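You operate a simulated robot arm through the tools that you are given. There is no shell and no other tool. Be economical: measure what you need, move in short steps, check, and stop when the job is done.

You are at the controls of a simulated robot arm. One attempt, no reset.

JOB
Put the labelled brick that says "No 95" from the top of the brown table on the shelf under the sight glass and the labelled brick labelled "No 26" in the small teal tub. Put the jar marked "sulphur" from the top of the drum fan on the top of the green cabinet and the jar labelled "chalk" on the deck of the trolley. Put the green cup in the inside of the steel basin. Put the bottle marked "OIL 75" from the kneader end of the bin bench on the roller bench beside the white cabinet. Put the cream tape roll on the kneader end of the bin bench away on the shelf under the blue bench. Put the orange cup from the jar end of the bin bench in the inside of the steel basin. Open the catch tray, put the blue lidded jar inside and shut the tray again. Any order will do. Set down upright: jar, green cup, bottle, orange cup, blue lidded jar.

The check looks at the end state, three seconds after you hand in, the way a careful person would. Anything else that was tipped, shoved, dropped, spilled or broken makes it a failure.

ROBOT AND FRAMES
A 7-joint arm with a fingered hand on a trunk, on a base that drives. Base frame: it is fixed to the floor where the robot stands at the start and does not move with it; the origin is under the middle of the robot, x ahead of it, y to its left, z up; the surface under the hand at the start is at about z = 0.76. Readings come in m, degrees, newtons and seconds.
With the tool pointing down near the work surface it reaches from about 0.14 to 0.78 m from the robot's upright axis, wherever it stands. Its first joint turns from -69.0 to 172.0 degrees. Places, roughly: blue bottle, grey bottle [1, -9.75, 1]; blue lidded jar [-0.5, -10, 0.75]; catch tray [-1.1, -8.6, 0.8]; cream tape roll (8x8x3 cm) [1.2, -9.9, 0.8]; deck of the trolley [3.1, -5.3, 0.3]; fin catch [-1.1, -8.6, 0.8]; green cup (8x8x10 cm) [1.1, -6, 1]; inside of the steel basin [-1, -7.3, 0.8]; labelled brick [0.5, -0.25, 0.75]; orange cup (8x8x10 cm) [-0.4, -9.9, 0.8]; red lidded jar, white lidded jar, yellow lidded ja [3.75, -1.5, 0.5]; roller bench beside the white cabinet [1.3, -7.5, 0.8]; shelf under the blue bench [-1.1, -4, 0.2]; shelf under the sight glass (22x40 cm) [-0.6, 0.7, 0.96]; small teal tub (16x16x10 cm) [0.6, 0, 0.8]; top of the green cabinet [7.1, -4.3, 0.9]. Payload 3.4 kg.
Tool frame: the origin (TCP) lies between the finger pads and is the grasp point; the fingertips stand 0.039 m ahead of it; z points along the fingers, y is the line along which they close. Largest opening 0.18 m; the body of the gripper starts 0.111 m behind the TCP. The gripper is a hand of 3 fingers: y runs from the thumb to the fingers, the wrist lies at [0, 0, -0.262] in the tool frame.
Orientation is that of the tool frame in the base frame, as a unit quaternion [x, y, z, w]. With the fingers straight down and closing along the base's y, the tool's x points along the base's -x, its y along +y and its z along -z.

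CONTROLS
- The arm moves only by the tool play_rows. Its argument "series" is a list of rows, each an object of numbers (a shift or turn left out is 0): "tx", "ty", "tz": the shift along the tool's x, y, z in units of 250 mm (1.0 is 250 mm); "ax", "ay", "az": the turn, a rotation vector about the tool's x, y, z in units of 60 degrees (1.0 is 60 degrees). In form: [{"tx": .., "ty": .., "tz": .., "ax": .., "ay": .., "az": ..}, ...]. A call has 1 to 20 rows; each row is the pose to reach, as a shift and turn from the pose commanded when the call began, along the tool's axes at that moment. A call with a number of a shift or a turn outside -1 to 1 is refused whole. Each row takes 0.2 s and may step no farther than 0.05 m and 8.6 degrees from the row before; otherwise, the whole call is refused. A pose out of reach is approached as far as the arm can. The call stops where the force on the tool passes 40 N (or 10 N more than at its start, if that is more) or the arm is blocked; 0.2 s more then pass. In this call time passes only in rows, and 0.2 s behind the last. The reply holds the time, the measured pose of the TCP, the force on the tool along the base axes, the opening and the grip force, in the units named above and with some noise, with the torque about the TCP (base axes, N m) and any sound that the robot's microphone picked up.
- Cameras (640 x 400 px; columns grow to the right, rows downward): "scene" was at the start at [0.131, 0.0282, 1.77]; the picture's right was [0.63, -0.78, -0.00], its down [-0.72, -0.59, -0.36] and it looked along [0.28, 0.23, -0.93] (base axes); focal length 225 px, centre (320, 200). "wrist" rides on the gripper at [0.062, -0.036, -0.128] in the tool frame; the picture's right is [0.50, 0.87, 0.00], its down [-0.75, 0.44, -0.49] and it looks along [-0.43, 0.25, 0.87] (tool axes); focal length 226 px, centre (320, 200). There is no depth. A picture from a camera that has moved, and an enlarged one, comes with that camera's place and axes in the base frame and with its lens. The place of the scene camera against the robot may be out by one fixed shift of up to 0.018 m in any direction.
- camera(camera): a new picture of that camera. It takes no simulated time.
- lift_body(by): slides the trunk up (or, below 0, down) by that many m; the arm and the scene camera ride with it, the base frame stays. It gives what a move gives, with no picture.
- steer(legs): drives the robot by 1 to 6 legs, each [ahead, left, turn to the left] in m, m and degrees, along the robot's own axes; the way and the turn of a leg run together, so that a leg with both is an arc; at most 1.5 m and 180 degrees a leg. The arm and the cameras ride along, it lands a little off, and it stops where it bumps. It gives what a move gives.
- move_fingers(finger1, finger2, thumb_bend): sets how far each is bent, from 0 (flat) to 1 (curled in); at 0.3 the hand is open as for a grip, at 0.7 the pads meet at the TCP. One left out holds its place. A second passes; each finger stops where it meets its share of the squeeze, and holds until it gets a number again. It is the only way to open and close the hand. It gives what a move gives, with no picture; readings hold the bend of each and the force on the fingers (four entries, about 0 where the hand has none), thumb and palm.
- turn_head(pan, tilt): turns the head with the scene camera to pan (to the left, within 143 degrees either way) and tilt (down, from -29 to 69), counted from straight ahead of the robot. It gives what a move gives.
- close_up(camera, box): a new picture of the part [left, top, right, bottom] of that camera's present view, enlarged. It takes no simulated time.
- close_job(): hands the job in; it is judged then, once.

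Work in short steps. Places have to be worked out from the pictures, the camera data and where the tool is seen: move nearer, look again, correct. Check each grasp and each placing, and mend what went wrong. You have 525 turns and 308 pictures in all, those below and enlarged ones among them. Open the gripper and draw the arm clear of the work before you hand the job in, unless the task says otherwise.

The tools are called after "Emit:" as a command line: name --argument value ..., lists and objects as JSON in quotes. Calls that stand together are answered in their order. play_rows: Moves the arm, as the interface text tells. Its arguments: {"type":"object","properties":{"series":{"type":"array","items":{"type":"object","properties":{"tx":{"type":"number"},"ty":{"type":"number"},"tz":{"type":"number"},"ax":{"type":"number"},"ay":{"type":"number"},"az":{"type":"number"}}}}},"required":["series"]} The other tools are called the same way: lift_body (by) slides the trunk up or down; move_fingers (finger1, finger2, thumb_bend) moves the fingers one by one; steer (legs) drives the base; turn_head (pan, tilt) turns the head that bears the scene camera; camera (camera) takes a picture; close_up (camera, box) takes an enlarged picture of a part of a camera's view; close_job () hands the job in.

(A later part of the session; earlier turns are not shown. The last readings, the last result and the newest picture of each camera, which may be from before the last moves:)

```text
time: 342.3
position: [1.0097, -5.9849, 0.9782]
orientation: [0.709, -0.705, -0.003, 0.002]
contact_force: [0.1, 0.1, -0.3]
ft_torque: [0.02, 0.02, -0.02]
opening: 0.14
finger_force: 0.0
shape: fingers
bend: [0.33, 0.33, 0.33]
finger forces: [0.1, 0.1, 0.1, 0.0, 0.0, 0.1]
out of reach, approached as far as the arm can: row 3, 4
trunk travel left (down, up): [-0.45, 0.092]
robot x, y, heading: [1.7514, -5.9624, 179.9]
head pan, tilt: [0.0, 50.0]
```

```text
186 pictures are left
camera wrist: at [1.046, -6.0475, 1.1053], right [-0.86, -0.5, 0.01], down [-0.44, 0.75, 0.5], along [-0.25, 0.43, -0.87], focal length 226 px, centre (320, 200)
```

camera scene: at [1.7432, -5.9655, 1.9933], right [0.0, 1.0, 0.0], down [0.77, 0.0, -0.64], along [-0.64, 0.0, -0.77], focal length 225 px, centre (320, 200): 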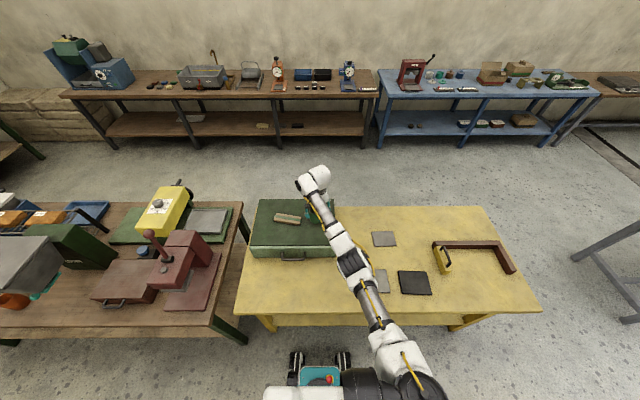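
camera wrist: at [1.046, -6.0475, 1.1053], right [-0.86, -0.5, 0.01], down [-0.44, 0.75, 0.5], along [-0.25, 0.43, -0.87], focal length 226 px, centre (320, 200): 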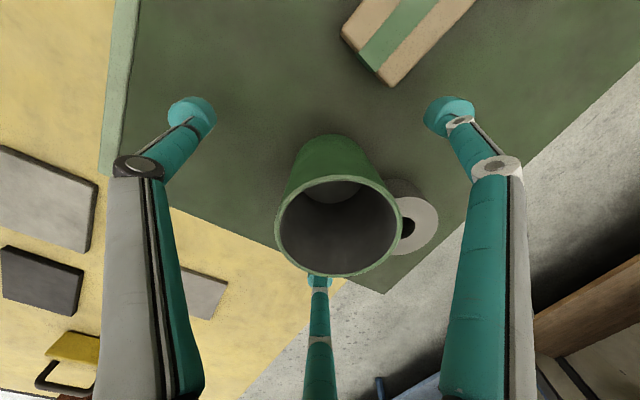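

I close: the two far fingers first, then all.

Emit:
move_fingers --finger1 0.46 --finger2 0.46 --thumb_bend 0.42

Emit:
camera --camera "wrist"

```text
time: 343.3
position: [1.0089, -5.985, 0.9787]
orientation: [0.709, -0.705, -0.002, 0.003]
contact_force: [-0.6, 0.7, 0.3]
ft_torque: [-0.01, -0.02, 0.02]
opening: 0.0976
finger_force: 0.0
shape: fingers
bend: [0.46, 0.46, 0.42]
finger forces: [0.1, 0.0, 0.1, 0.0, 0.0, 0.1]
trunk travel left (down, up): [-0.45, 0.092]
robot x, y, heading: [1.7521, -5.9617, 179.8]
head pan, tilt: [0.0, 50.0]
```

```text
185 pictures are left
camera wrist: at [1.0462, -6.0466, 1.1057], right [-0.86, -0.5, 0.01], down [-0.44, 0.75, 0.5], along [-0.25, 0.43, -0.87], focal length 226 px, centre (320, 200)
```

wrist: 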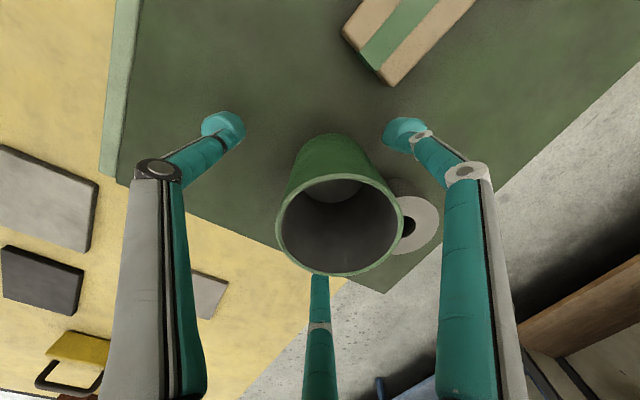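

Emit:
move_fingers --finger1 0.7 --finger2 0.7 --thumb_bend 0.56

Emit:
camera --camera "wrist"

```text
time: 344.3
position: [1.0088, -5.9841, 0.9779]
orientation: [0.709, -0.705, -0.001, 0.003]
contact_force: [1.1, -0.1, 0.2]
ft_torque: [-0.01, -0.02, 0.0]
opening: 0.0452
finger_force: 10.9
shape: fingers
bend: [0.57, 0.57, 0.55]
finger forces: [10.4, 10.2, 0.0, 0.0, 1.1, 0.1]
trunk travel left (down, up): [-0.45, 0.092]
robot x, y, heading: [1.7488, -5.9644, 179.6]
head pan, tilt: [0.0, 50.0]
```

```text
184 pictures are left
camera wrist: at [1.0461, -6.0469, 1.1056], right [-0.86, -0.5, 0.01], down [-0.44, 0.75, 0.5], along [-0.25, 0.43, -0.87], focal length 226 px, centre (320, 200)
```

wrist: 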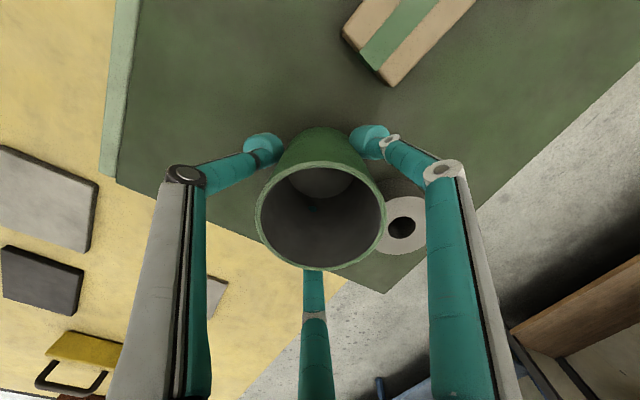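

Gripped; I firm up the thumb slightly and lift.

Emit:
move_fingers --thumb_bend 0.62

Emit:
play_rows --series '[{"tz": -0.06}, {"tz": -0.15}, {"tz": -0.3, "ty": -0.05}, {"tz": -0.45, "ty": -0.15}, {"tz": -0.6, "ty": -0.3}]'

Emit:
camera --camera "wrist"

```text
time: 345.3
position: [1.0092, -5.9852, 0.9795]
orientation: [0.709, -0.705, -0.002, 0.002]
contact_force: [0.0, -1.1, -0.7]
ft_torque: [0.0, -0.02, -0.02]
opening: 0.0433
finger_force: 15.8
shape: fingers
bend: [0.56, 0.56, 0.58]
finger forces: [12.1, 12.3, 0.1, 0.1, 6.2, 0.0]
trunk travel left (down, up): [-0.45, 0.092]
robot x, y, heading: [1.7474, -5.9639, 180.1]
head pan, tilt: [0.0, 50.0]
```

```text
refused: row 5 steps farther than a row can; nothing moved
```

```text
183 pictures are left
camera wrist: at [1.046, -6.0469, 1.1056], right [-0.86, -0.5, 0.01], down [-0.44, 0.75, 0.5], along [-0.25, 0.43, -0.87], focal length 226 px, centre (320, 200)
```

wrist: 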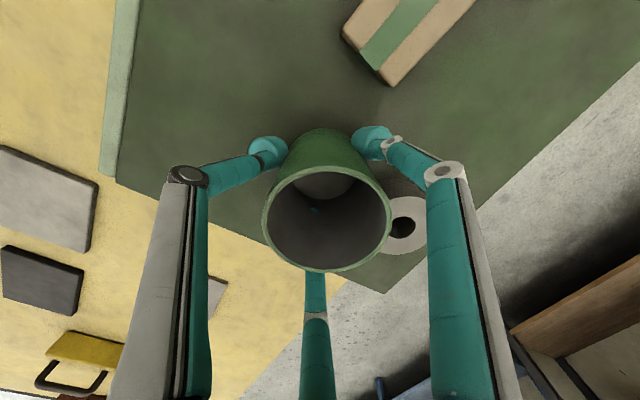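

Emit:
play_rows --series '[{"tz": -0.06}, {"tz": -0.16}, {"tz": -0.3, "ty": -0.06}, {"tz": -0.42, "ty": -0.16}, {"tz": -0.54, "ty": -0.28}, {"tz": -0.66, "ty": -0.42}, {"tz": -0.8, "ty": -0.55}]'

Emit:
camera --camera "wrist"

```text
time: 346.9
position: [1.0381, -6.0202, 1.1971]
orientation: [0.712, -0.702, 0.019, 0.009]
contact_force: [-1.0, 4.4, 0.2]
ft_torque: [-0.28, -0.07, 0.01]
opening: 0.043
finger_force: 14.3
shape: fingers
bend: [0.56, 0.56, 0.58]
finger forces: [11.1, 12.0, 0.0, 0.0, 5.5, 0.0]
out of reach, approached as far as the arm can: row 3, 4, 5, 6, 7
trunk travel left (down, up): [-0.45, 0.092]
robot x, y, heading: [1.7473, -5.9656, 179.9]
head pan, tilt: [0.0, 50.0]
```

```text
182 pictures are left
camera wrist: at [1.0733, -6.0777, 1.3267], right [-0.86, -0.51, 0.01], down [-0.45, 0.77, 0.46], along [-0.24, 0.39, -0.89], focal length 226 px, centre (320, 200)
```

wrist: 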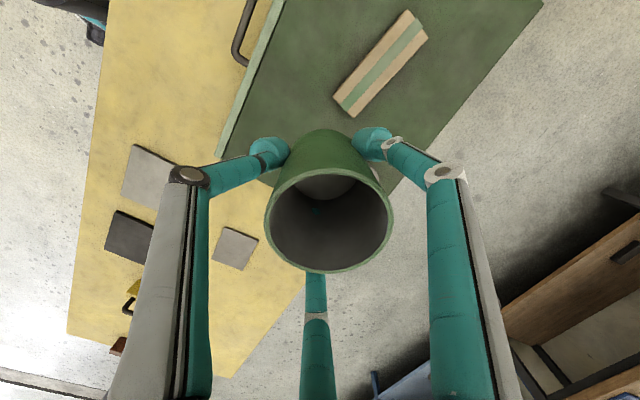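

Cup is lifted and held. I back off from the table and then tuck the arm level.

Emit:
steer --legs '[[-0.35, 0, 0]]'

Emit:
play_rows --series '[{"ty": -0.15, "tx": -0.03}, {"ty": -0.3, "tx": -0.06}, {"ty": -0.45, "tx": -0.1}, {"ty": -0.6, "tx": -0.14}, {"ty": -0.75, "tx": -0.18}, {"ty": -0.9, "tx": -0.2}]'

```text
time: 349.1
position: [1.3773, -6.0087, 1.1965]
orientation: [0.709, -0.705, -0.001, 0.001]
contact_force: [0.9, -0.2, -1.2]
ft_torque: [0.02, 0.03, -0.02]
opening: 0.0426
finger_force: 14.4
shape: fingers
bend: [0.56, 0.56, 0.58]
finger forces: [11.6, 11.6, 0.0, 0.0, 5.7, 0.0]
trunk travel left (down, up): [-0.45, 0.092]
robot x, y, heading: [2.093, -5.9653, 179.8]
head pan, tilt: [0.0, 50.0]
```

```text
time: 350.5
position: [1.3816, -6.0088, 1.2193]
orientation: [0.711, -0.703, -0.001, -0.001]
contact_force: [-0.3, 0.9, -1.4]
ft_torque: [-0.01, 0.0, -0.02]
opening: 0.0428
finger_force: 14.2
shape: fingers
bend: [0.56, 0.56, 0.58]
finger forces: [11.3, 11.5, 0.1, 0.1, 5.8, 0.0]
out of reach, approached as far as the arm can: row 1, 2, 3, 4, 5, 6
trunk travel left (down, up): [-0.45, 0.092]
robot x, y, heading: [2.0973, -5.9662, 179.9]
head pan, tilt: [0.0, 50.0]
```

The arm seems limited by the wrist roll; I rotate the hand back by about 45° and try again.

Emit:
play_rows --series '[{"az": -0.13}, {"az": -0.26}, {"az": -0.39}, {"az": -0.52}, {"az": -0.65}, {"az": -0.78}]'

```text
time: 351.9
position: [1.3798, -6.0083, 1.2152]
orientation: [0.931, -0.364, -0.002, 0.0]
contact_force: [0.2, 0.7, -1.2]
ft_torque: [-0.03, 0.0, 0.0]
opening: 0.043
finger_force: 14.5
shape: fingers
bend: [0.56, 0.56, 0.58]
finger forces: [11.3, 11.6, 0.1, 0.0, 5.7, 0.1]
trunk travel left (down, up): [-0.45, 0.092]
robot x, y, heading: [2.0958, -5.9638, 179.7]
head pan, tilt: [0.0, 50.0]
```

Emit:
play_rows --series '[{"tx": 0.1, "ty": -0.12}, {"tx": 0.2, "ty": -0.24}, {"tx": 0.3, "ty": -0.36}, {"tx": 0.4, "ty": -0.48}, {"tx": 0.5, "ty": -0.6}, {"tx": 0.564, "ty": -0.685}]'

Emit:
camera --camera "wrist"

```text
time: 353.3
position: [1.3866, -6.0088, 1.2382]
orientation: [0.931, -0.366, -0.001, -0.001]
contact_force: [-0.4, 0.9, -1.1]
ft_torque: [0.0, 0.0, 0.02]
opening: 0.0429
finger_force: 14.5
shape: fingers
bend: [0.56, 0.56, 0.58]
finger forces: [11.3, 11.7, 0.1, 0.0, 5.7, 0.0]
out of reach, approached as far as the arm can: row 1, 2, 3, 4, 5, 6
trunk travel left (down, up): [-0.45, 0.092]
robot x, y, heading: [2.091, -5.9595, 179.8]
head pan, tilt: [0.0, 50.0]
```

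```text
181 pictures are left
camera wrist: at [1.4558, -6.0252, 1.3658], right [-0.22, -0.97, 0.0], down [-0.85, 0.19, 0.49], along [-0.48, 0.11, -0.87], focal length 226 px, centre (320, 200)
```

wrist: 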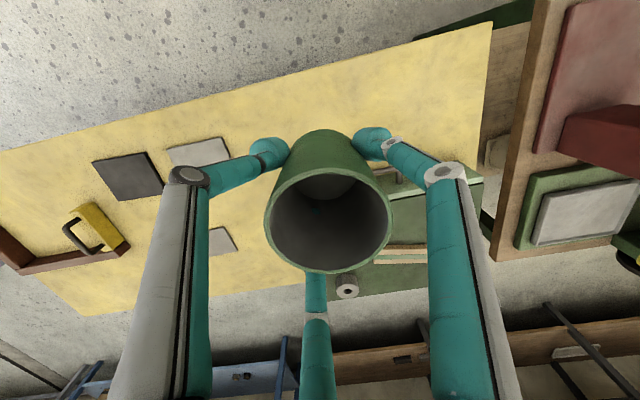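

Emit:
turn_head --pan -25 --tilt 45

Emit:
camera --camera "scene"

```text
time: 354.2
position: [1.3848, -6.009, 1.2388]
orientation: [0.931, -0.366, -0.002, 0.0]
contact_force: [-0.2, 0.1, -1.2]
ft_torque: [-0.01, 0.01, 0.02]
opening: 0.0428
finger_force: 14.2
shape: fingers
bend: [0.56, 0.56, 0.58]
finger forces: [11.3, 11.7, 0.1, 0.1, 5.7, 0.1]
trunk travel left (down, up): [-0.45, 0.092]
robot x, y, heading: [2.0918, -5.9652, 180.0]
head pan, tilt: [-25.0, 45.0]
```

```text
180 pictures are left
camera scene: at [2.0409, -5.9332, 2.0001], right [0.42, 0.91, 0.0], down [0.64, -0.3, -0.7], along [-0.64, 0.3, -0.71], focal length 225 px, centre (320, 200)
```

scene: 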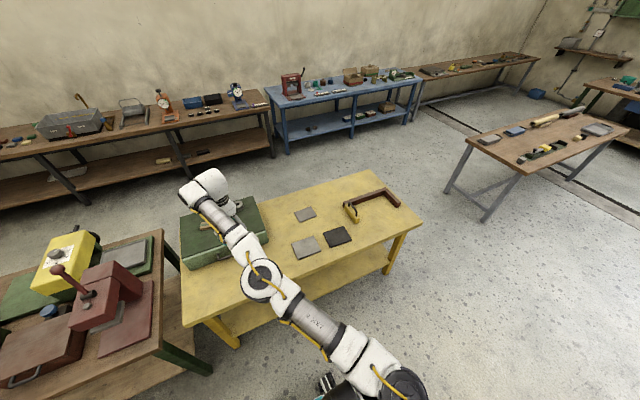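

The arm is nearly straight (singular). I try moving up and inward together to bend the elbow.

Emit:
play_rows --series '[{"tz": -0.15}, {"tz": -0.3}, {"tz": -0.45, "tx": 0.05, "ty": -0.06}, {"tz": -0.6, "tx": 0.1, "ty": -0.12}, {"tz": -0.75, "tx": 0.15, "ty": -0.18}, {"tz": -0.9, "tx": 0.2, "ty": -0.24}]'

```text
time: 355.6
position: [1.4694, -5.9964, 1.4623]
orientation: [0.931, -0.366, -0.003, 0.002]
contact_force: [-0.5, -0.2, -1.0]
ft_torque: [-0.04, 0.03, -0.01]
opening: 0.0426
finger_force: 13.9
shape: fingers
bend: [0.56, 0.56, 0.58]
finger forces: [11.2, 11.6, 0.1, 0.1, 5.6, 0.0]
out of reach, approached as far as the arm can: row 2, 3, 6
trunk travel left (down, up): [-0.45, 0.092]
robot x, y, heading: [2.0946, -5.9655, 179.7]
head pan, tilt: [-25.0, 45.0]
```

Emit:
play_rows --series '[{"tx": 0.08, "ty": -0.1}, {"tx": 0.16, "ty": -0.2}, {"tx": 0.24, "ty": -0.3}, {"tx": 0.32, "ty": -0.4}, {"tx": 0.4, "ty": -0.5}]'

Emit:
camera --camera "scene"

```text
time: 356.8
position: [1.6266, -5.9795, 1.4602]
orientation: [0.931, -0.366, -0.002, -0.001]
contact_force: [-0.6, 1.4, -1.0]
ft_torque: [0.0, 0.02, -0.02]
opening: 0.0427
finger_force: 13.6
shape: fingers
bend: [0.56, 0.56, 0.58]
finger forces: [10.9, 11.5, 0.1, 0.0, 5.5, 0.0]
trunk travel left (down, up): [-0.45, 0.092]
robot x, y, heading: [2.0909, -5.9626, 179.8]
head pan, tilt: [-25.0, 45.0]
```

```text
179 pictures are left
camera scene: at [2.0447, -5.9317, 2.0002], right [0.43, 0.91, 0.0], down [0.64, -0.3, -0.71], along [-0.64, 0.3, -0.71], focal length 225 px, centre (320, 200)
```

scene: 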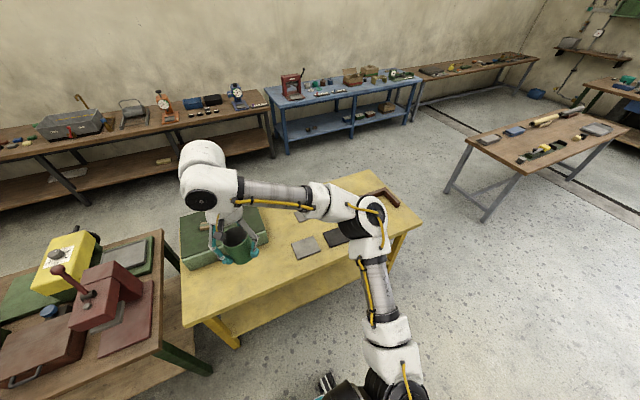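

Recovered. I lower the trunk and drive around the north side of the yellow table to the wall bench with the basin.

Emit:
lift_body --by -0.2

Emit:
steer --legs '[[0, -1.4, 0], [0, -0.37, 0], [1.4, 0, 0], [0.45, 0, 0], [0, 1.45, 0], [0, 1.45, 0]]'

Emit:
turn_head --pan 0 --tilt 40

Emit:
camera --camera "scene"

```text
time: 359.0
position: [1.6259, -5.9782, 1.2611]
orientation: [0.93, -0.366, -0.003, 0.0]
contact_force: [-0.1, 0.4, -1.5]
ft_torque: [0.0, 0.03, -0.01]
opening: 0.0428
finger_force: 14.2
shape: fingers
bend: [0.56, 0.56, 0.58]
finger forces: [10.9, 11.6, 0.0, 0.1, 5.5, 0.1]
trunk travel left (down, up): [-0.25, 0.292]
robot x, y, heading: [2.0977, -5.9637, 180.1]
head pan, tilt: [-25.0, 45.0]
```

```text
time: 390.6
position: [-0.2992, -7.0974, 1.2602]
orientation: [0.928, -0.373, -0.003, -0.003]
contact_force: [0.0, -0.5, -1.1]
ft_torque: [0.03, 0.0, 0.01]
opening: 0.0429
finger_force: 13.6
shape: fingers
bend: [0.56, 0.56, 0.58]
finger forces: [10.6, 11.8, 0.0, 0.0, 5.6, 0.0]
trunk travel left (down, up): [-0.25, 0.292]
robot x, y, heading: [0.1704, -7.0842, 178.8]
head pan, tilt: [-25.0, 45.0]
```

```text
time: 391.4
position: [-0.2964, -7.0941, 1.2612]
orientation: [0.928, -0.372, -0.005, -0.001]
contact_force: [0.2, -0.1, -2.1]
ft_torque: [0.02, 0.01, -0.01]
opening: 0.0427
finger_force: 13.6
shape: fingers
bend: [0.56, 0.56, 0.58]
finger forces: [10.6, 11.8, 0.1, 0.0, 5.7, 0.0]
trunk travel left (down, up): [-0.25, 0.292]
robot x, y, heading: [0.1676, -7.0834, 179.1]
head pan, tilt: [0.0, 40.0]
```

```text
178 pictures are left
camera scene: at [0.0008, -7.0869, 1.806], right [0.02, 1.0, 0.0], down [0.65, -0.01, -0.76], along [-0.76, 0.02, -0.65], focal length 225 px, centre (320, 200)
```

scene: 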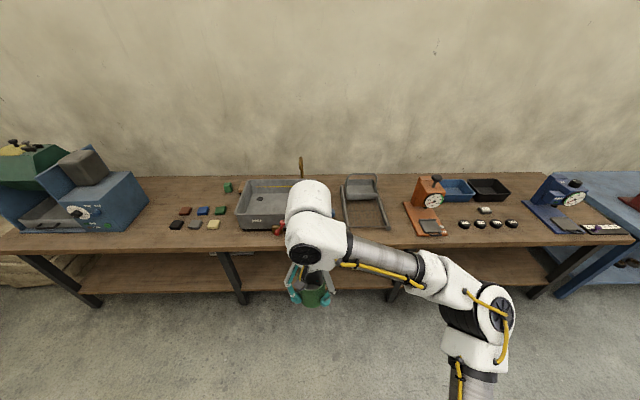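

Emit:
close_up --camera "scene" --box '[160, 140, 400, 260]'

Emit:
camera --camera "wrist"

```text
2.67 times, centred on (280, 200) of scene
camera zoom: at [0.0008, -7.0869, 1.806], right [0.02, 1.0, 0.0], down [0.65, -0.01, -0.76], along [-0.76, 0.02, -0.65], focal length 601 px, centre (427, 200)
```

zoom: 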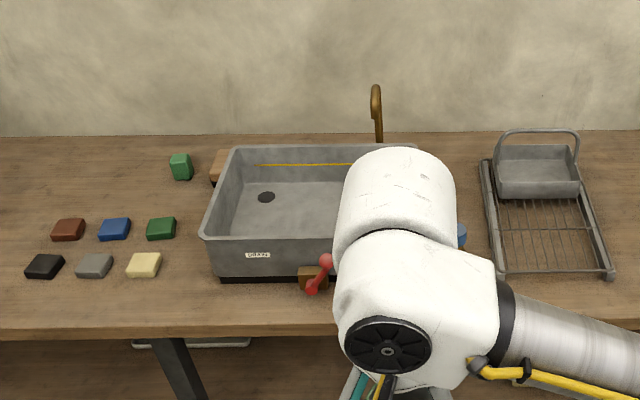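

```text
176 pictures are left
camera wrist: at [-0.2247, -7.1116, 1.3879], right [-0.24, -0.97, 0.0], down [-0.84, 0.2, 0.5], along [-0.48, 0.12, -0.87], focal length 226 px, centre (320, 200)
```

wrist: 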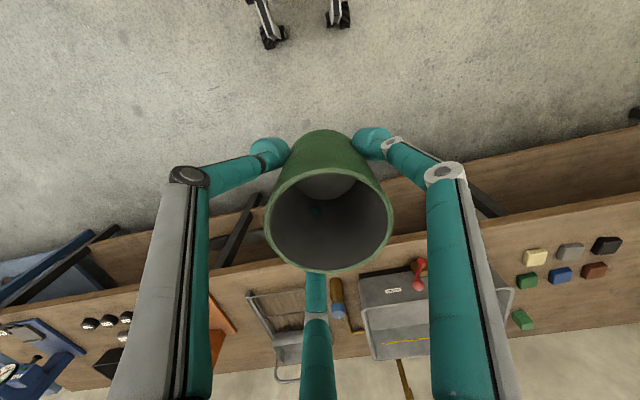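

Basin rim spans x -1.30…-0.96, y -7.57…-7.08. I'll set the green cup at about [-1.12, -7.42]; drive closer.

Emit:
steer --legs '[[0, 0.33, 0.9], [0.56, 0, 0]]'

Emit:
camera --camera "scene"

Emit:
camera --camera "wrist"

```text
time: 396.5
position: [-0.8636, -7.4446, 1.2608]
orientation: [0.933, -0.361, -0.004, -0.004]
contact_force: [-1.0, -0.4, -1.7]
ft_torque: [0.03, 0.0, 0.02]
opening: 0.0429
finger_force: 13.9
shape: fingers
bend: [0.56, 0.56, 0.58]
finger forces: [10.7, 11.7, 0.0, 0.1, 5.7, 0.1]
trunk travel left (down, up): [-0.25, 0.292]
robot x, y, heading: [-0.3993, -7.4163, -179.6]
head pan, tilt: [0.0, 40.0]
```

```text
175 pictures are left
camera scene: at [-0.5681, -7.4404, 1.8059], right [0.0, 1.0, 0.01], down [0.65, 0.01, -0.76], along [-0.76, 0.0, -0.65], focal length 225 px, centre (320, 200)
```

scene: 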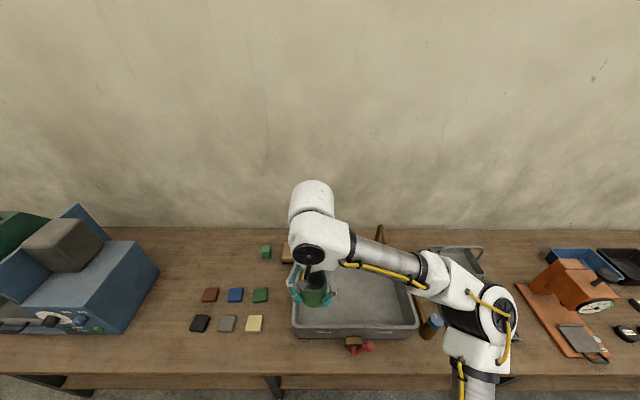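

```text
174 pictures are left
camera wrist: at [-0.793, -7.4615, 1.3874], right [-0.22, -0.98, -0.01], down [-0.85, 0.18, 0.5], along [-0.49, 0.12, -0.87], focal length 226 px, centre (320, 200)
```

wrist: 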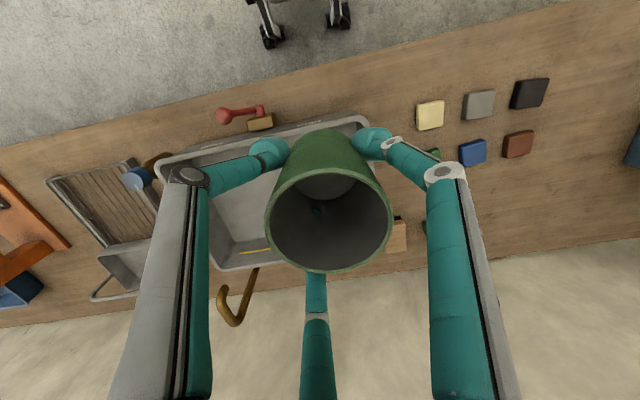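

Emit:
play_rows --series '[{"tz": 0.17}, {"tz": 0.34}, {"tz": 0.5}, {"tz": 0.6, "tx": -0.1, "ty": 0.07}, {"tz": 0.65, "tx": -0.23, "ty": 0.17}, {"tz": 0.7, "tx": -0.37, "ty": 0.27}, {"tz": 0.72, "tx": -0.5, "ty": 0.36}, {"tz": 0.72, "tx": -0.63, "ty": 0.45}, {"tz": 0.72, "tx": -0.74, "ty": 0.535}]'

Emit:
camera --camera "wrist"

Emit:
close_up --camera "scene" --box '[240, 190, 440, 370]'

```text
time: 398.5
position: [-1.0901, -7.4001, 1.0822]
orientation: [0.932, -0.362, -0.003, 0.003]
contact_force: [-0.9, 0.3, -1.1]
ft_torque: [0.01, -0.01, 0.0]
opening: 0.0423
finger_force: 14.1
shape: fingers
bend: [0.56, 0.56, 0.58]
finger forces: [10.5, 11.8, 0.0, 0.0, 5.7, 0.0]
trunk travel left (down, up): [-0.25, 0.292]
robot x, y, heading: [-0.3986, -7.4201, -179.9]
head pan, tilt: [0.0, 40.0]
```

```text
173 pictures are left
camera wrist: at [-1.0188, -7.4145, 1.2093], right [-0.21, -0.98, 0.0], down [-0.85, 0.19, 0.5], along [-0.49, 0.1, -0.87], focal length 226 px, centre (320, 200)
```

wrist: 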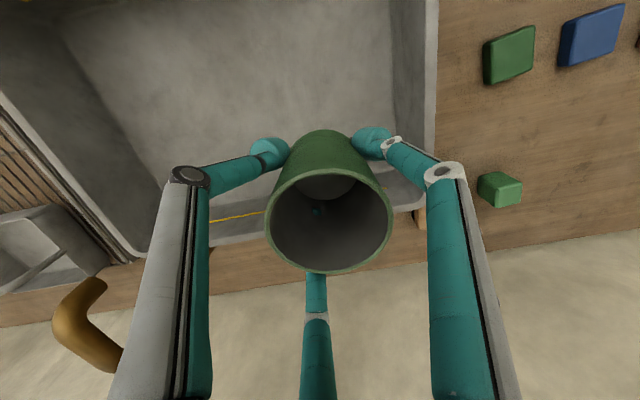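

```text
2.22 times, centred on (340, 280) of scene
camera zoom: at [-0.5714, -7.4046, 1.8054], right [0.0, 1.0, -0.01], down [0.65, -0.01, -0.76], along [-0.76, -0.01, -0.65], focal length 500 px, centre (276, 22)
```

zoom: 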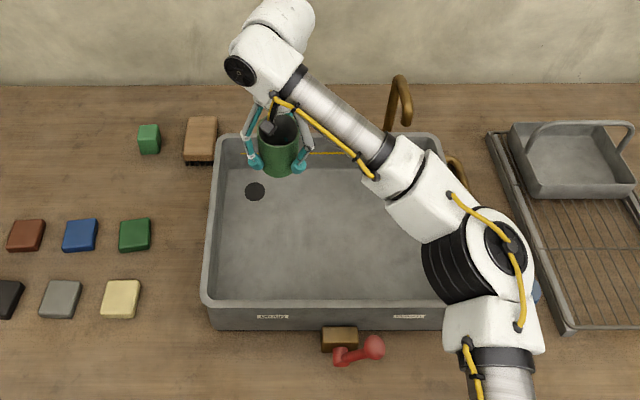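

Cup is over the left part of the basin floor (floor x -1.26…-0.985). I lower.

Emit:
play_rows --series '[{"tz": 0.17}, {"tz": 0.34}, {"tz": 0.5}, {"tz": 0.64}, {"tz": 0.74}, {"tz": 0.8}]'

Emit:
camera --camera "wrist"

Emit:
close_up --camera "scene" --box '[240, 190, 440, 370]'

```text
time: 399.9
position: [-1.0892, -7.4032, 0.887]
orientation: [0.932, -0.362, -0.006, 0.004]
contact_force: [3.0, -6.5, 23.5]
ft_torque: [-0.4, -0.08, -0.06]
opening: 0.0423
finger_force: 15.9
shape: fingers
bend: [0.57, 0.58, 0.6]
finger forces: [13.9, 11.5, 0.0, 0.0, 7.2, 0.0]
trunk travel left (down, up): [-0.25, 0.292]
robot x, y, heading: [-0.3991, -7.4163, -180.1]
head pan, tilt: [0.0, 40.0]
```

```text
171 pictures are left
camera wrist: at [-1.0183, -7.417, 1.0133], right [-0.21, -0.98, 0.01], down [-0.84, 0.19, 0.5], along [-0.49, 0.1, -0.86], focal length 226 px, centre (320, 200)
```

wrist: 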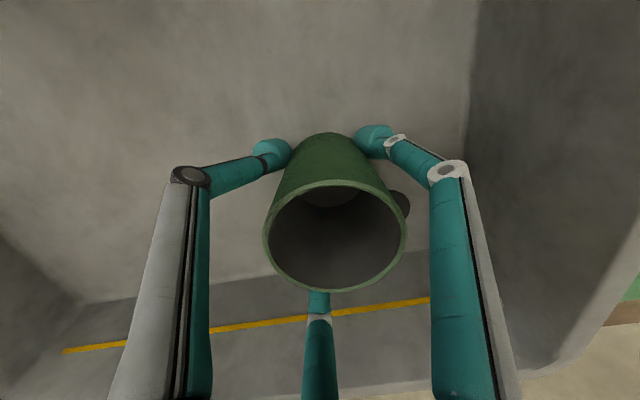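

```text
2.22 times, centred on (340, 280) of scene
camera zoom: at [-0.5642, -7.4165, 1.8067], right [0.0, 1.0, 0.0], down [0.64, 0.0, -0.76], along [-0.76, 0.0, -0.64], focal length 500 px, centre (276, 22)
```

zoom: 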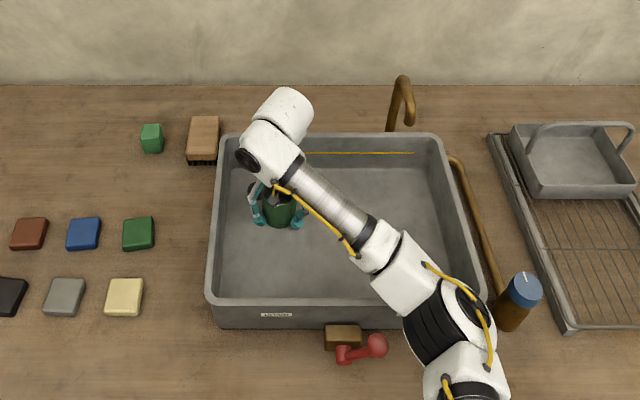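

Contact with the floor; I ease off a little and release.

Emit:
play_rows --series '[{"tz": -0.02}]'

Emit:
move_fingers --finger1 0.4 --finger2 0.4 --thumb_bend 0.4

Emit:
play_rows --series '[{"tz": -0.1}, {"tz": -0.2}, {"tz": -0.35}, {"tz": -0.5}, {"tz": -0.65}]'

Emit:
camera --camera "wrist"

```text
time: 400.3
position: [-1.0916, -7.4047, 0.8885]
orientation: [0.932, -0.363, -0.004, -0.001]
contact_force: [0.7, 2.5, 8.1]
ft_torque: [0.02, 0.11, 0.07]
opening: 0.0415
finger_force: 14.2
shape: fingers
bend: [0.58, 0.58, 0.58]
finger forces: [10.8, 11.8, 0.1, 0.0, 6.2, 0.0]
trunk travel left (down, up): [-0.25, 0.292]
robot x, y, heading: [-0.3993, -7.4175, -179.9]
head pan, tilt: [0.0, 40.0]
```

```text
time: 401.3
position: [-1.0916, -7.405, 0.8894]
orientation: [0.932, -0.362, -0.004, 0.002]
contact_force: [0.2, 0.1, 0.1]
ft_torque: [0.01, 0.01, 0.01]
opening: 0.1122
finger_force: 0.1
shape: fingers
bend: [0.4, 0.4, 0.4]
finger forces: [0.1, 0.1, 0.0, 0.1, 0.0, 0.1]
trunk travel left (down, up): [-0.25, 0.292]
robot x, y, heading: [-0.3986, -7.4177, -179.7]
head pan, tilt: [0.0, 40.0]
```

```text
time: 402.5
position: [-1.0888, -7.4055, 1.0533]
orientation: [0.932, -0.363, -0.005, 0.002]
contact_force: [0.1, 0.2, 0.2]
ft_torque: [-0.01, -0.02, 0.01]
opening: 0.112
finger_force: 0.0
shape: fingers
bend: [0.4, 0.4, 0.4]
finger forces: [0.1, 0.1, 0.1, 0.1, 0.0, 0.0]
trunk travel left (down, up): [-0.25, 0.292]
robot x, y, heading: [-0.4026, -7.4165, -179.6]
head pan, tilt: [0.0, 40.0]
```

```text
169 pictures are left
camera wrist: at [-1.0176, -7.4208, 1.1795], right [-0.22, -0.98, 0.0], down [-0.85, 0.19, 0.5], along [-0.49, 0.11, -0.87], focal length 226 px, centre (320, 200)
```

wrist: 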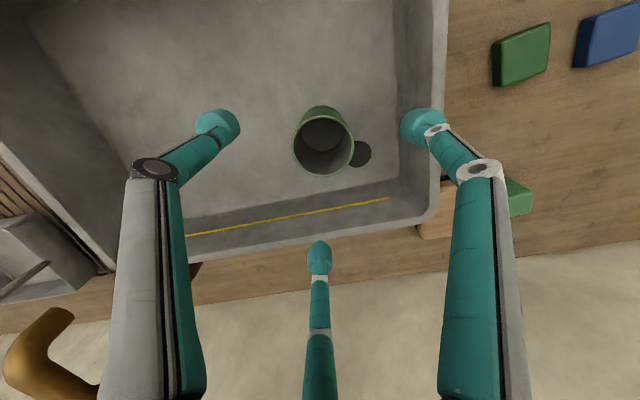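

Green cup stands in the basin. I tuck and drive to the bin bench (south wall), turning to face -y.

Emit:
play_rows --series '[{"tz": -0.12, "tx": 0.11, "ty": -0.1}, {"tz": -0.24, "tx": 0.22, "ty": -0.2}, {"tz": -0.36, "tx": 0.33, "ty": -0.3}, {"tz": -0.48, "tx": 0.44, "ty": -0.4}, {"tz": -0.6, "tx": 0.55, "ty": -0.5}, {"tz": -0.7, "tx": 0.65, "ty": -0.59}]'

Emit:
steer --legs '[[-0.4, 0, 0], [0, 1.35, 0], [0, 0, 90]]'

Emit:
turn_head --pan 0 --tilt 35

Emit:
camera --camera "scene"

```text
time: 403.9
position: [-0.867, -7.4053, 1.2255]
orientation: [0.932, -0.363, -0.005, 0.002]
contact_force: [0.1, 0.2, 0.4]
ft_torque: [0.0, 0.02, 0.01]
opening: 0.1124
finger_force: 0.0
shape: fingers
bend: [0.4, 0.4, 0.4]
finger forces: [0.0, 0.0, 0.0, 0.0, 0.1, 0.1]
trunk travel left (down, up): [-0.25, 0.292]
robot x, y, heading: [-0.3986, -7.4195, -179.7]
head pan, tilt: [0.0, 40.0]
```

```text
time: 416.6
position: [-0.0038, -9.2386, 1.2238]
orientation: [0.914, 0.405, -0.002, 0.004]
contact_force: [-0.1, -0.8, -0.4]
ft_torque: [-0.03, 0.0, -0.01]
opening: 0.1122
finger_force: 0.0
shape: fingers
bend: [0.4, 0.4, 0.4]
finger forces: [0.0, 0.1, 0.0, 0.0, 0.0, 0.0]
trunk travel left (down, up): [-0.25, 0.292]
robot x, y, heading: [0.0062, -8.7685, -89.5]
head pan, tilt: [0.0, 40.0]
```

```text
time: 417.2
position: [-0.0009, -9.2342, 1.2264]
orientation: [0.914, 0.406, -0.003, 0.005]
contact_force: [0.0, -0.2, -0.5]
ft_torque: [-0.05, 0.03, 0.02]
opening: 0.112
finger_force: 0.1
shape: fingers
bend: [0.4, 0.4, 0.4]
finger forces: [0.0, 0.1, 0.1, 0.0, 0.1, 0.0]
trunk travel left (down, up): [-0.25, 0.292]
robot x, y, heading: [0.0063, -8.7697, -89.2]
head pan, tilt: [0.0, 35.0]
```

```text
168 pictures are left
camera scene: at [0.0058, -8.9456, 1.8135], right [-1.0, -0.01, 0.0], down [0.0, 0.58, -0.82], along [0.01, -0.82, -0.58], focal length 225 px, centre (320, 200)
```

scene: 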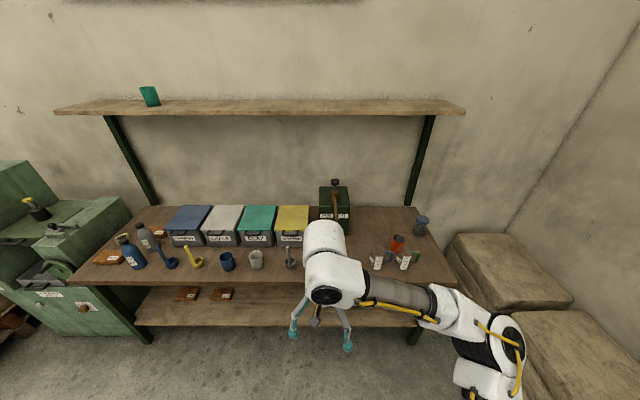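

Emit:
close_up --camera "scene" --box '[350, 200, 450, 290]'

Emit:
close_up --camera "scene" --box '[70, 200, 310, 300]'

```text
4.44 times, centred on (400, 245) of scene
camera zoom: at [0.0058, -8.9456, 1.8135], right [-1.0, -0.01, 0.0], down [0.0, 0.58, -0.82], along [0.01, -0.82, -0.58], focal length 1001 px, centre (-36, 0)
```

zoom: 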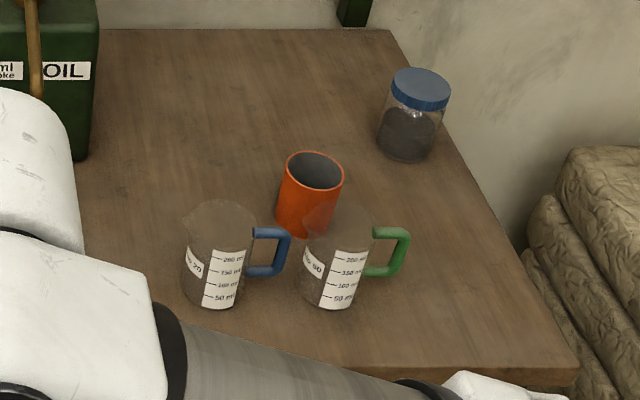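

```text
2.67 times, centred on (190, 250) of scene
camera zoom: at [0.0058, -8.9456, 1.8135], right [-1.0, -0.01, 0.0], down [0.0, 0.58, -0.82], along [0.01, -0.82, -0.58], focal length 601 px, centre (667, 67)
```

zoom: 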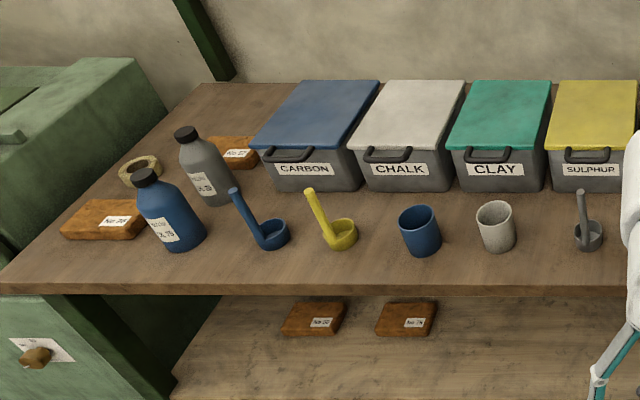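

The orange cup is at about [-0.455, -9.913] behind two measuring jugs; the blue lidded jar near [-0.65, -10.05]. I drive up to the jar end of the bench.

Emit:
steer --legs '[[0, -0.43, -0.5], [0.47, 0, 0]]'

Emit:
turn_head --pan 0 --tilt 50

Emit:
camera --camera "wrist"

Emit:
camera --camera "scene"

```text
time: 422.3
position: [-0.4221, -9.7071, 1.2253]
orientation: [0.915, 0.403, -0.007, 0.003]
contact_force: [0.8, 0.4, 0.6]
ft_torque: [-0.01, 0.04, 0.02]
opening: 0.1122
finger_force: 0.1
shape: fingers
bend: [0.4, 0.4, 0.4]
finger forces: [0.0, 0.0, 0.0, 0.0, 0.0, 0.0]
trunk travel left (down, up): [-0.25, 0.292]
robot x, y, heading: [-0.4184, -9.2419, -89.7]
head pan, tilt: [0.0, 35.0]
```

```text
time: 423.0
position: [-0.4204, -9.7049, 1.2257]
orientation: [0.915, 0.403, -0.006, 0.005]
contact_force: [1.3, 0.6, -0.8]
ft_torque: [-0.04, 0.03, 0.03]
opening: 0.1123
finger_force: 0.1
shape: fingers
bend: [0.4, 0.4, 0.4]
finger forces: [0.0, 0.1, 0.0, 0.0, 0.0, 0.0]
trunk travel left (down, up): [-0.25, 0.292]
robot x, y, heading: [-0.4194, -9.2398, -89.9]
head pan, tilt: [0.0, 50.0]
```

```text
165 pictures are left
camera wrist: at [-0.4047, -9.6312, 1.3526], right [0.98, -0.21, -0.01], down [-0.18, -0.84, 0.51], along [-0.11, -0.49, -0.86], focal length 226 px, centre (320, 200)
```

wrist: 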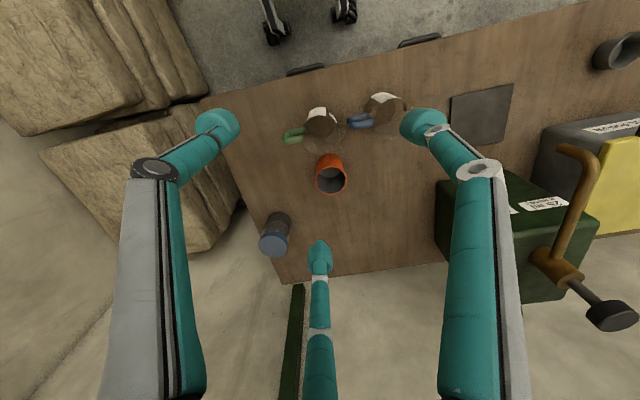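

```text
164 pictures are left
camera scene: at [-0.4212, -9.4066, 1.7919], right [-1.0, 0.0, 0.0], down [0.0, 0.77, -0.64], along [0.0, -0.64, -0.77], focal length 225 px, centre (320, 200)
```

scene: 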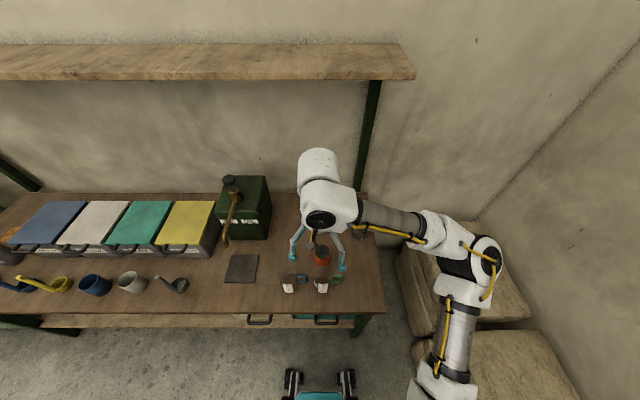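

Orange cup refined to [-0.43, -9.86]; the jugs are ~13 cm in front of it. I move above and lower to z≈1.0.

Emit:
play_rows --series '[{"tx": -0.08, "ty": 0.065, "az": -0.05, "tz": 0.12}, {"tx": -0.16, "ty": 0.13, "az": -0.1, "tz": 0.25}, {"tx": -0.24, "ty": 0.195, "az": -0.15, "tz": 0.38}, {"tx": -0.32, "ty": 0.26, "az": -0.2, "tz": 0.5}, {"tx": -0.4, "ty": 0.325, "az": -0.2, "tz": 0.62}, {"tx": -0.484, "ty": 0.389, "az": -0.2, "tz": 0.75}, {"tx": -0.484, "ty": 0.389, "az": -0.2, "tz": 0.9}]'

Emit:
camera --camera "wrist"

```text
time: 424.6
position: [-0.4367, -9.8639, 1.0034]
orientation: [0.868, 0.497, -0.007, 0.005]
contact_force: [0.2, 0.7, 0.5]
ft_torque: [0.03, -0.03, -0.01]
opening: 0.1121
finger_force: 0.0
shape: fingers
bend: [0.4, 0.4, 0.4]
finger forces: [0.1, 0.0, 0.1, 0.1, 0.0, 0.0]
trunk travel left (down, up): [-0.25, 0.292]
robot x, y, heading: [-0.4185, -9.2407, -89.9]
head pan, tilt: [0.0, 50.0]
```

```text
163 pictures are left
camera wrist: at [-0.435, -9.7887, 1.1298], right [1.0, -0.01, -0.01], down [0.0, -0.86, 0.5], along [-0.01, -0.5, -0.86], focal length 226 px, centre (320, 200)
```

wrist: 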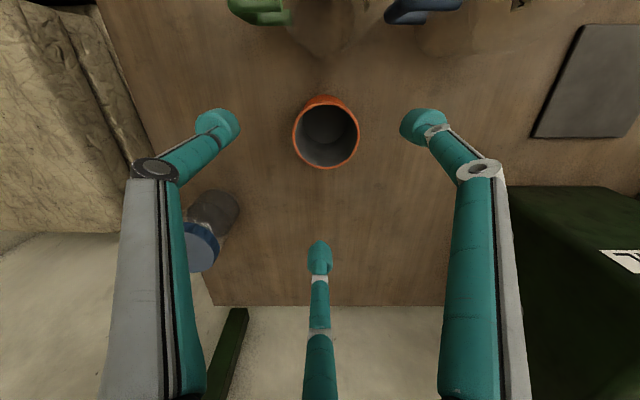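

Emit:
play_rows --series '[{"tx": 0.047, "tz": 0.15}, {"tx": 0.047, "tz": 0.3}, {"tx": 0.047, "tz": 0.45}, {"tx": 0.047, "tz": 0.57}, {"tx": 0.047, "tz": 0.66}]'

Emit:
camera --camera "wrist"

```text
time: 425.8
position: [-0.431, -9.8548, 0.8433]
orientation: [0.867, 0.497, -0.007, 0.011]
contact_force: [-1.0, -3.2, 25.1]
ft_torque: [0.84, -0.67, 0.08]
opening: 0.1129
finger_force: 12.7
shape: fingers
bend: [0.42, 0.4, 0.4]
finger forces: [17.9, 0.0, 0.0, 0.1, 7.0, 0.0]
trunk travel left (down, up): [-0.25, 0.292]
robot x, y, heading: [-0.419, -9.2394, -89.8]
head pan, tilt: [0.0, 50.0]
```

```text
162 pictures are left
camera wrist: at [-0.4312, -9.7782, 0.9697], right [1.0, -0.01, 0.0], down [-0.01, -0.86, 0.51], along [-0.01, -0.51, -0.86], focal length 226 px, centre (320, 200)
```

wrist: 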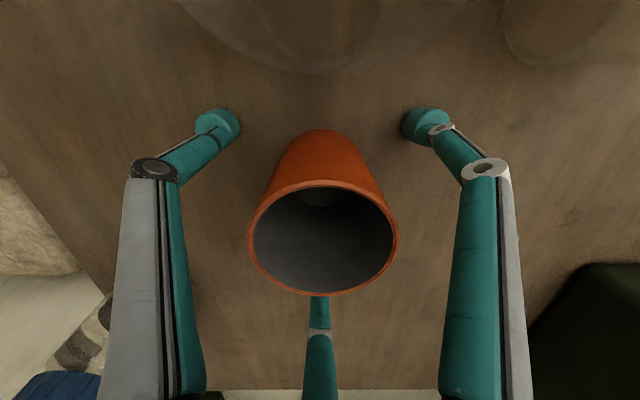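

Fingertips touch the bench (surface z≈0.80). I rise 12 mm and close.

Emit:
play_rows --series '[{"tz": -0.03}, {"tz": -0.055}]'

Emit:
move_fingers --finger1 0.7 --finger2 0.7 --thumb_bend 0.7

Emit:
camera --camera "wrist"

```text
time: 426.4
position: [-0.4308, -9.8531, 0.8517]
orientation: [0.867, 0.498, -0.006, 0.003]
contact_force: [-0.4, 0.8, 0.0]
ft_torque: [0.0, 0.01, 0.0]
opening: 0.1127
finger_force: 0.0
shape: fingers
bend: [0.4, 0.4, 0.4]
finger forces: [0.0, 0.0, 0.1, 0.0, 0.0, 0.1]
trunk travel left (down, up): [-0.25, 0.292]
robot x, y, heading: [-0.4183, -9.2416, -89.7]
head pan, tilt: [0.0, 50.0]
```

```text
time: 427.4
position: [-0.4313, -9.8533, 0.8508]
orientation: [0.868, 0.497, -0.007, 0.005]
contact_force: [0.0, -0.1, 0.3]
ft_torque: [0.0, -0.03, 0.01]
opening: 0.0476
finger_force: 18.0
shape: fingers
bend: [0.55, 0.56, 0.6]
finger forces: [11.8, 10.8, 0.0, 0.1, 14.4, 0.1]
trunk travel left (down, up): [-0.25, 0.292]
robot x, y, heading: [-0.4152, -9.2426, -89.9]
head pan, tilt: [0.0, 50.0]
```

```text
161 pictures are left
camera wrist: at [-0.43, -9.7799, 0.9785], right [1.0, -0.01, -0.01], down [0.0, -0.86, 0.5], along [-0.01, -0.5, -0.86], focal length 226 px, centre (320, 200)
```

wrist: 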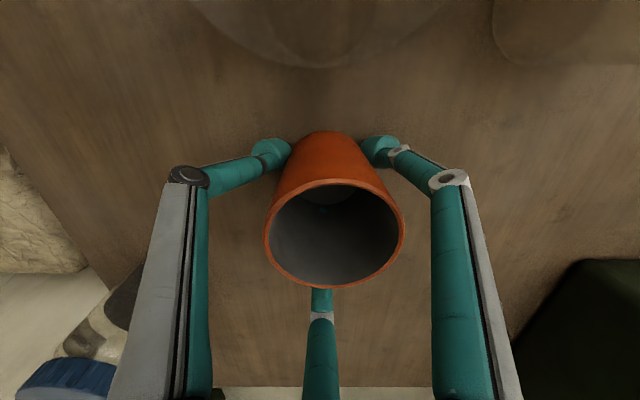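

Good. I lift straight up, then pull back and drive to the basin.

Emit:
play_rows --series '[{"tz": -0.1}, {"tz": -0.25}, {"tz": -0.42}, {"tz": -0.6}, {"tz": -0.78}, {"tz": -0.95}]'

Emit:
play_rows --series '[{"tx": 0.12, "ty": -0.08, "tz": -0.08}, {"tx": 0.25, "ty": -0.16, "tz": -0.16}, {"tx": 0.38, "ty": -0.24, "tz": -0.24}, {"tx": 0.5, "ty": -0.31, "tz": -0.32}, {"tx": 0.6, "ty": -0.36, "tz": -0.4}]'

Emit:
camera --camera "wrist"

```text
time: 428.8
position: [-0.4288, -9.8495, 1.0921]
orientation: [0.868, 0.496, -0.007, 0.005]
contact_force: [0.3, -0.2, -1.4]
ft_torque: [-0.05, -0.02, 0.0]
opening: 0.0479
finger_force: 18.0
shape: fingers
bend: [0.55, 0.56, 0.6]
finger forces: [11.8, 10.7, 0.0, 0.0, 14.4, 0.1]
trunk travel left (down, up): [-0.25, 0.292]
robot x, y, heading: [-0.4189, -9.239, -89.7]
head pan, tilt: [0.0, 50.0]
```

```text
time: 430.0
position: [-0.431, -9.6726, 1.1899]
orientation: [0.868, 0.497, -0.006, 0.005]
contact_force: [1.0, 0.0, -1.4]
ft_torque: [-0.01, 0.0, 0.04]
opening: 0.0475
finger_force: 18.4
shape: fingers
bend: [0.55, 0.56, 0.6]
finger forces: [11.9, 10.6, 0.1, 0.0, 14.2, 0.1]
trunk travel left (down, up): [-0.25, 0.292]
robot x, y, heading: [-0.4175, -9.2396, -89.7]
head pan, tilt: [0.0, 50.0]
```

```text
160 pictures are left
camera wrist: at [-0.4294, -9.5982, 1.3152], right [1.0, -0.01, -0.01], down [0.0, -0.86, 0.51], along [-0.01, -0.51, -0.86], focal length 226 px, centre (320, 200)
```

wrist: 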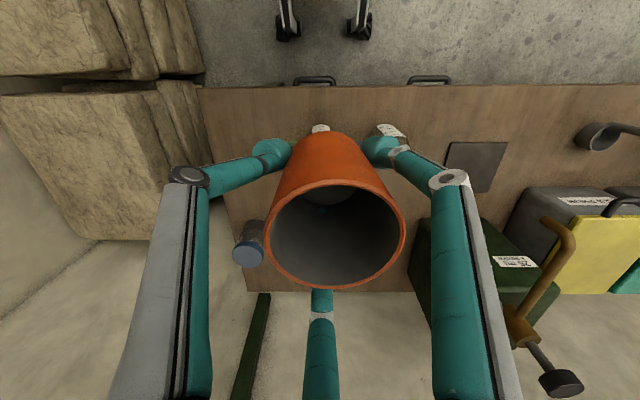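

Emit:
steer --legs '[[-0.5, 0.45, 0], [0, 0, -90], [0, -1.46, 0], [0.42, 0, 0]]'

Emit:
turn_head --pan 0 --tilt 45

Emit:
camera --camera "scene"

```text
time: 446.6
position: [-0.8488, -7.2786, 1.1889]
orientation: [0.967, -0.253, -0.007, -0.001]
contact_force: [-0.1, -0.1, -2.2]
ft_torque: [0.0, -0.03, 0.01]
opening: 0.0472
finger_force: 18.7
shape: fingers
bend: [0.55, 0.56, 0.61]
finger forces: [12.0, 10.5, 0.1, 0.1, 14.1, 0.0]
trunk travel left (down, up): [-0.25, 0.292]
robot x, y, heading: [-0.4119, -7.2861, -178.9]
head pan, tilt: [0.0, 50.0]
```

```text
time: 447.3
position: [-0.845, -7.2814, 1.1898]
orientation: [0.967, -0.254, -0.008, -0.002]
contact_force: [-0.3, -0.2, -1.3]
ft_torque: [0.02, 0.0, 0.05]
opening: 0.0473
finger_force: 17.9
shape: fingers
bend: [0.55, 0.56, 0.61]
finger forces: [11.9, 10.4, 0.1, 0.1, 14.1, 0.1]
trunk travel left (down, up): [-0.25, 0.292]
robot x, y, heading: [-0.4095, -7.2871, -179.2]
head pan, tilt: [0.0, 45.0]
```

```text
159 pictures are left
camera scene: at [-0.5781, -7.2872, 1.7987], right [-0.02, 1.0, 0.0], down [0.71, 0.01, -0.7], along [-0.7, -0.02, -0.71], focal length 225 px, centre (320, 200)
```

scene: 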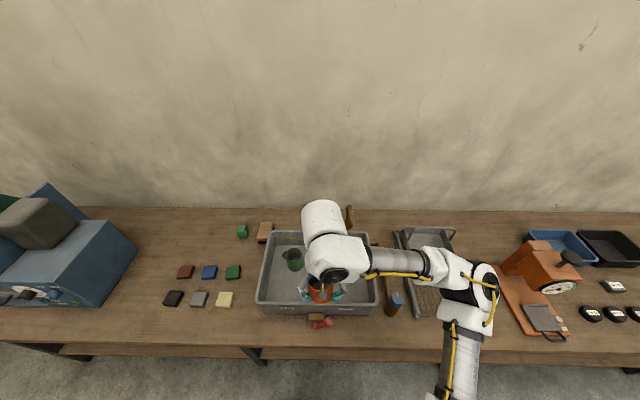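

I move above the right half of the basin, [-1.09, -7.22].

Emit:
play_rows --series '[{"tz": 0.15}, {"tz": 0.3}, {"tz": 0.42, "tx": -0.14, "ty": 0.04}, {"tz": 0.5, "tx": -0.3, "ty": 0.08}, {"tz": 0.52, "tx": -0.48, "ty": 0.13}, {"tz": 0.52, "tx": -0.65, "ty": 0.18}, {"tz": 0.52, "tx": -0.82, "ty": 0.23}, {"tz": 0.52, "tx": -0.97, "ty": 0.27}]'

Emit:
camera --camera "wrist"

Emit:
close_up --camera "scene" --box '[230, 190, 420, 340]'

```text
time: 449.1
position: [-1.0924, -7.2195, 1.0644]
orientation: [0.967, -0.254, -0.009, -0.003]
contact_force: [0.2, -0.6, -0.8]
ft_torque: [0.02, -0.02, 0.0]
opening: 0.0469
finger_force: 17.7
shape: fingers
bend: [0.55, 0.56, 0.61]
finger forces: [11.9, 10.4, 0.0, 0.1, 14.0, 0.0]
trunk travel left (down, up): [-0.25, 0.292]
robot x, y, heading: [-0.4123, -7.2828, -178.9]
head pan, tilt: [0.0, 45.0]
```

```text
158 pictures are left
camera wrist: at [-1.0172, -7.22, 1.1898], right [0.01, -1.0, -0.01], down [-0.86, -0.01, 0.51], along [-0.51, 0.0, -0.86], focal length 226 px, centre (320, 200)
```

wrist: 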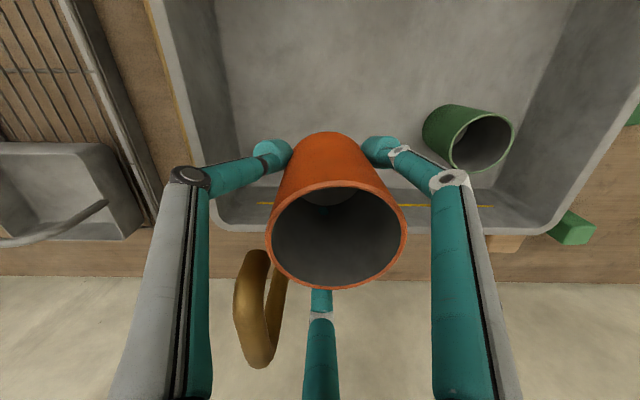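

```text
2.67 times, centred on (325, 265) of scene
camera zoom: at [-0.5812, -7.2877, 1.7984], right [-0.02, 1.0, 0.0], down [0.71, 0.01, -0.7], along [-0.7, -0.02, -0.71], focal length 601 px, centre (307, 27)
```

zoom: 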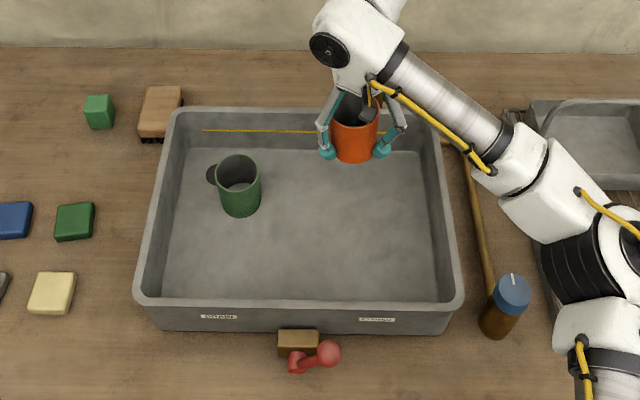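

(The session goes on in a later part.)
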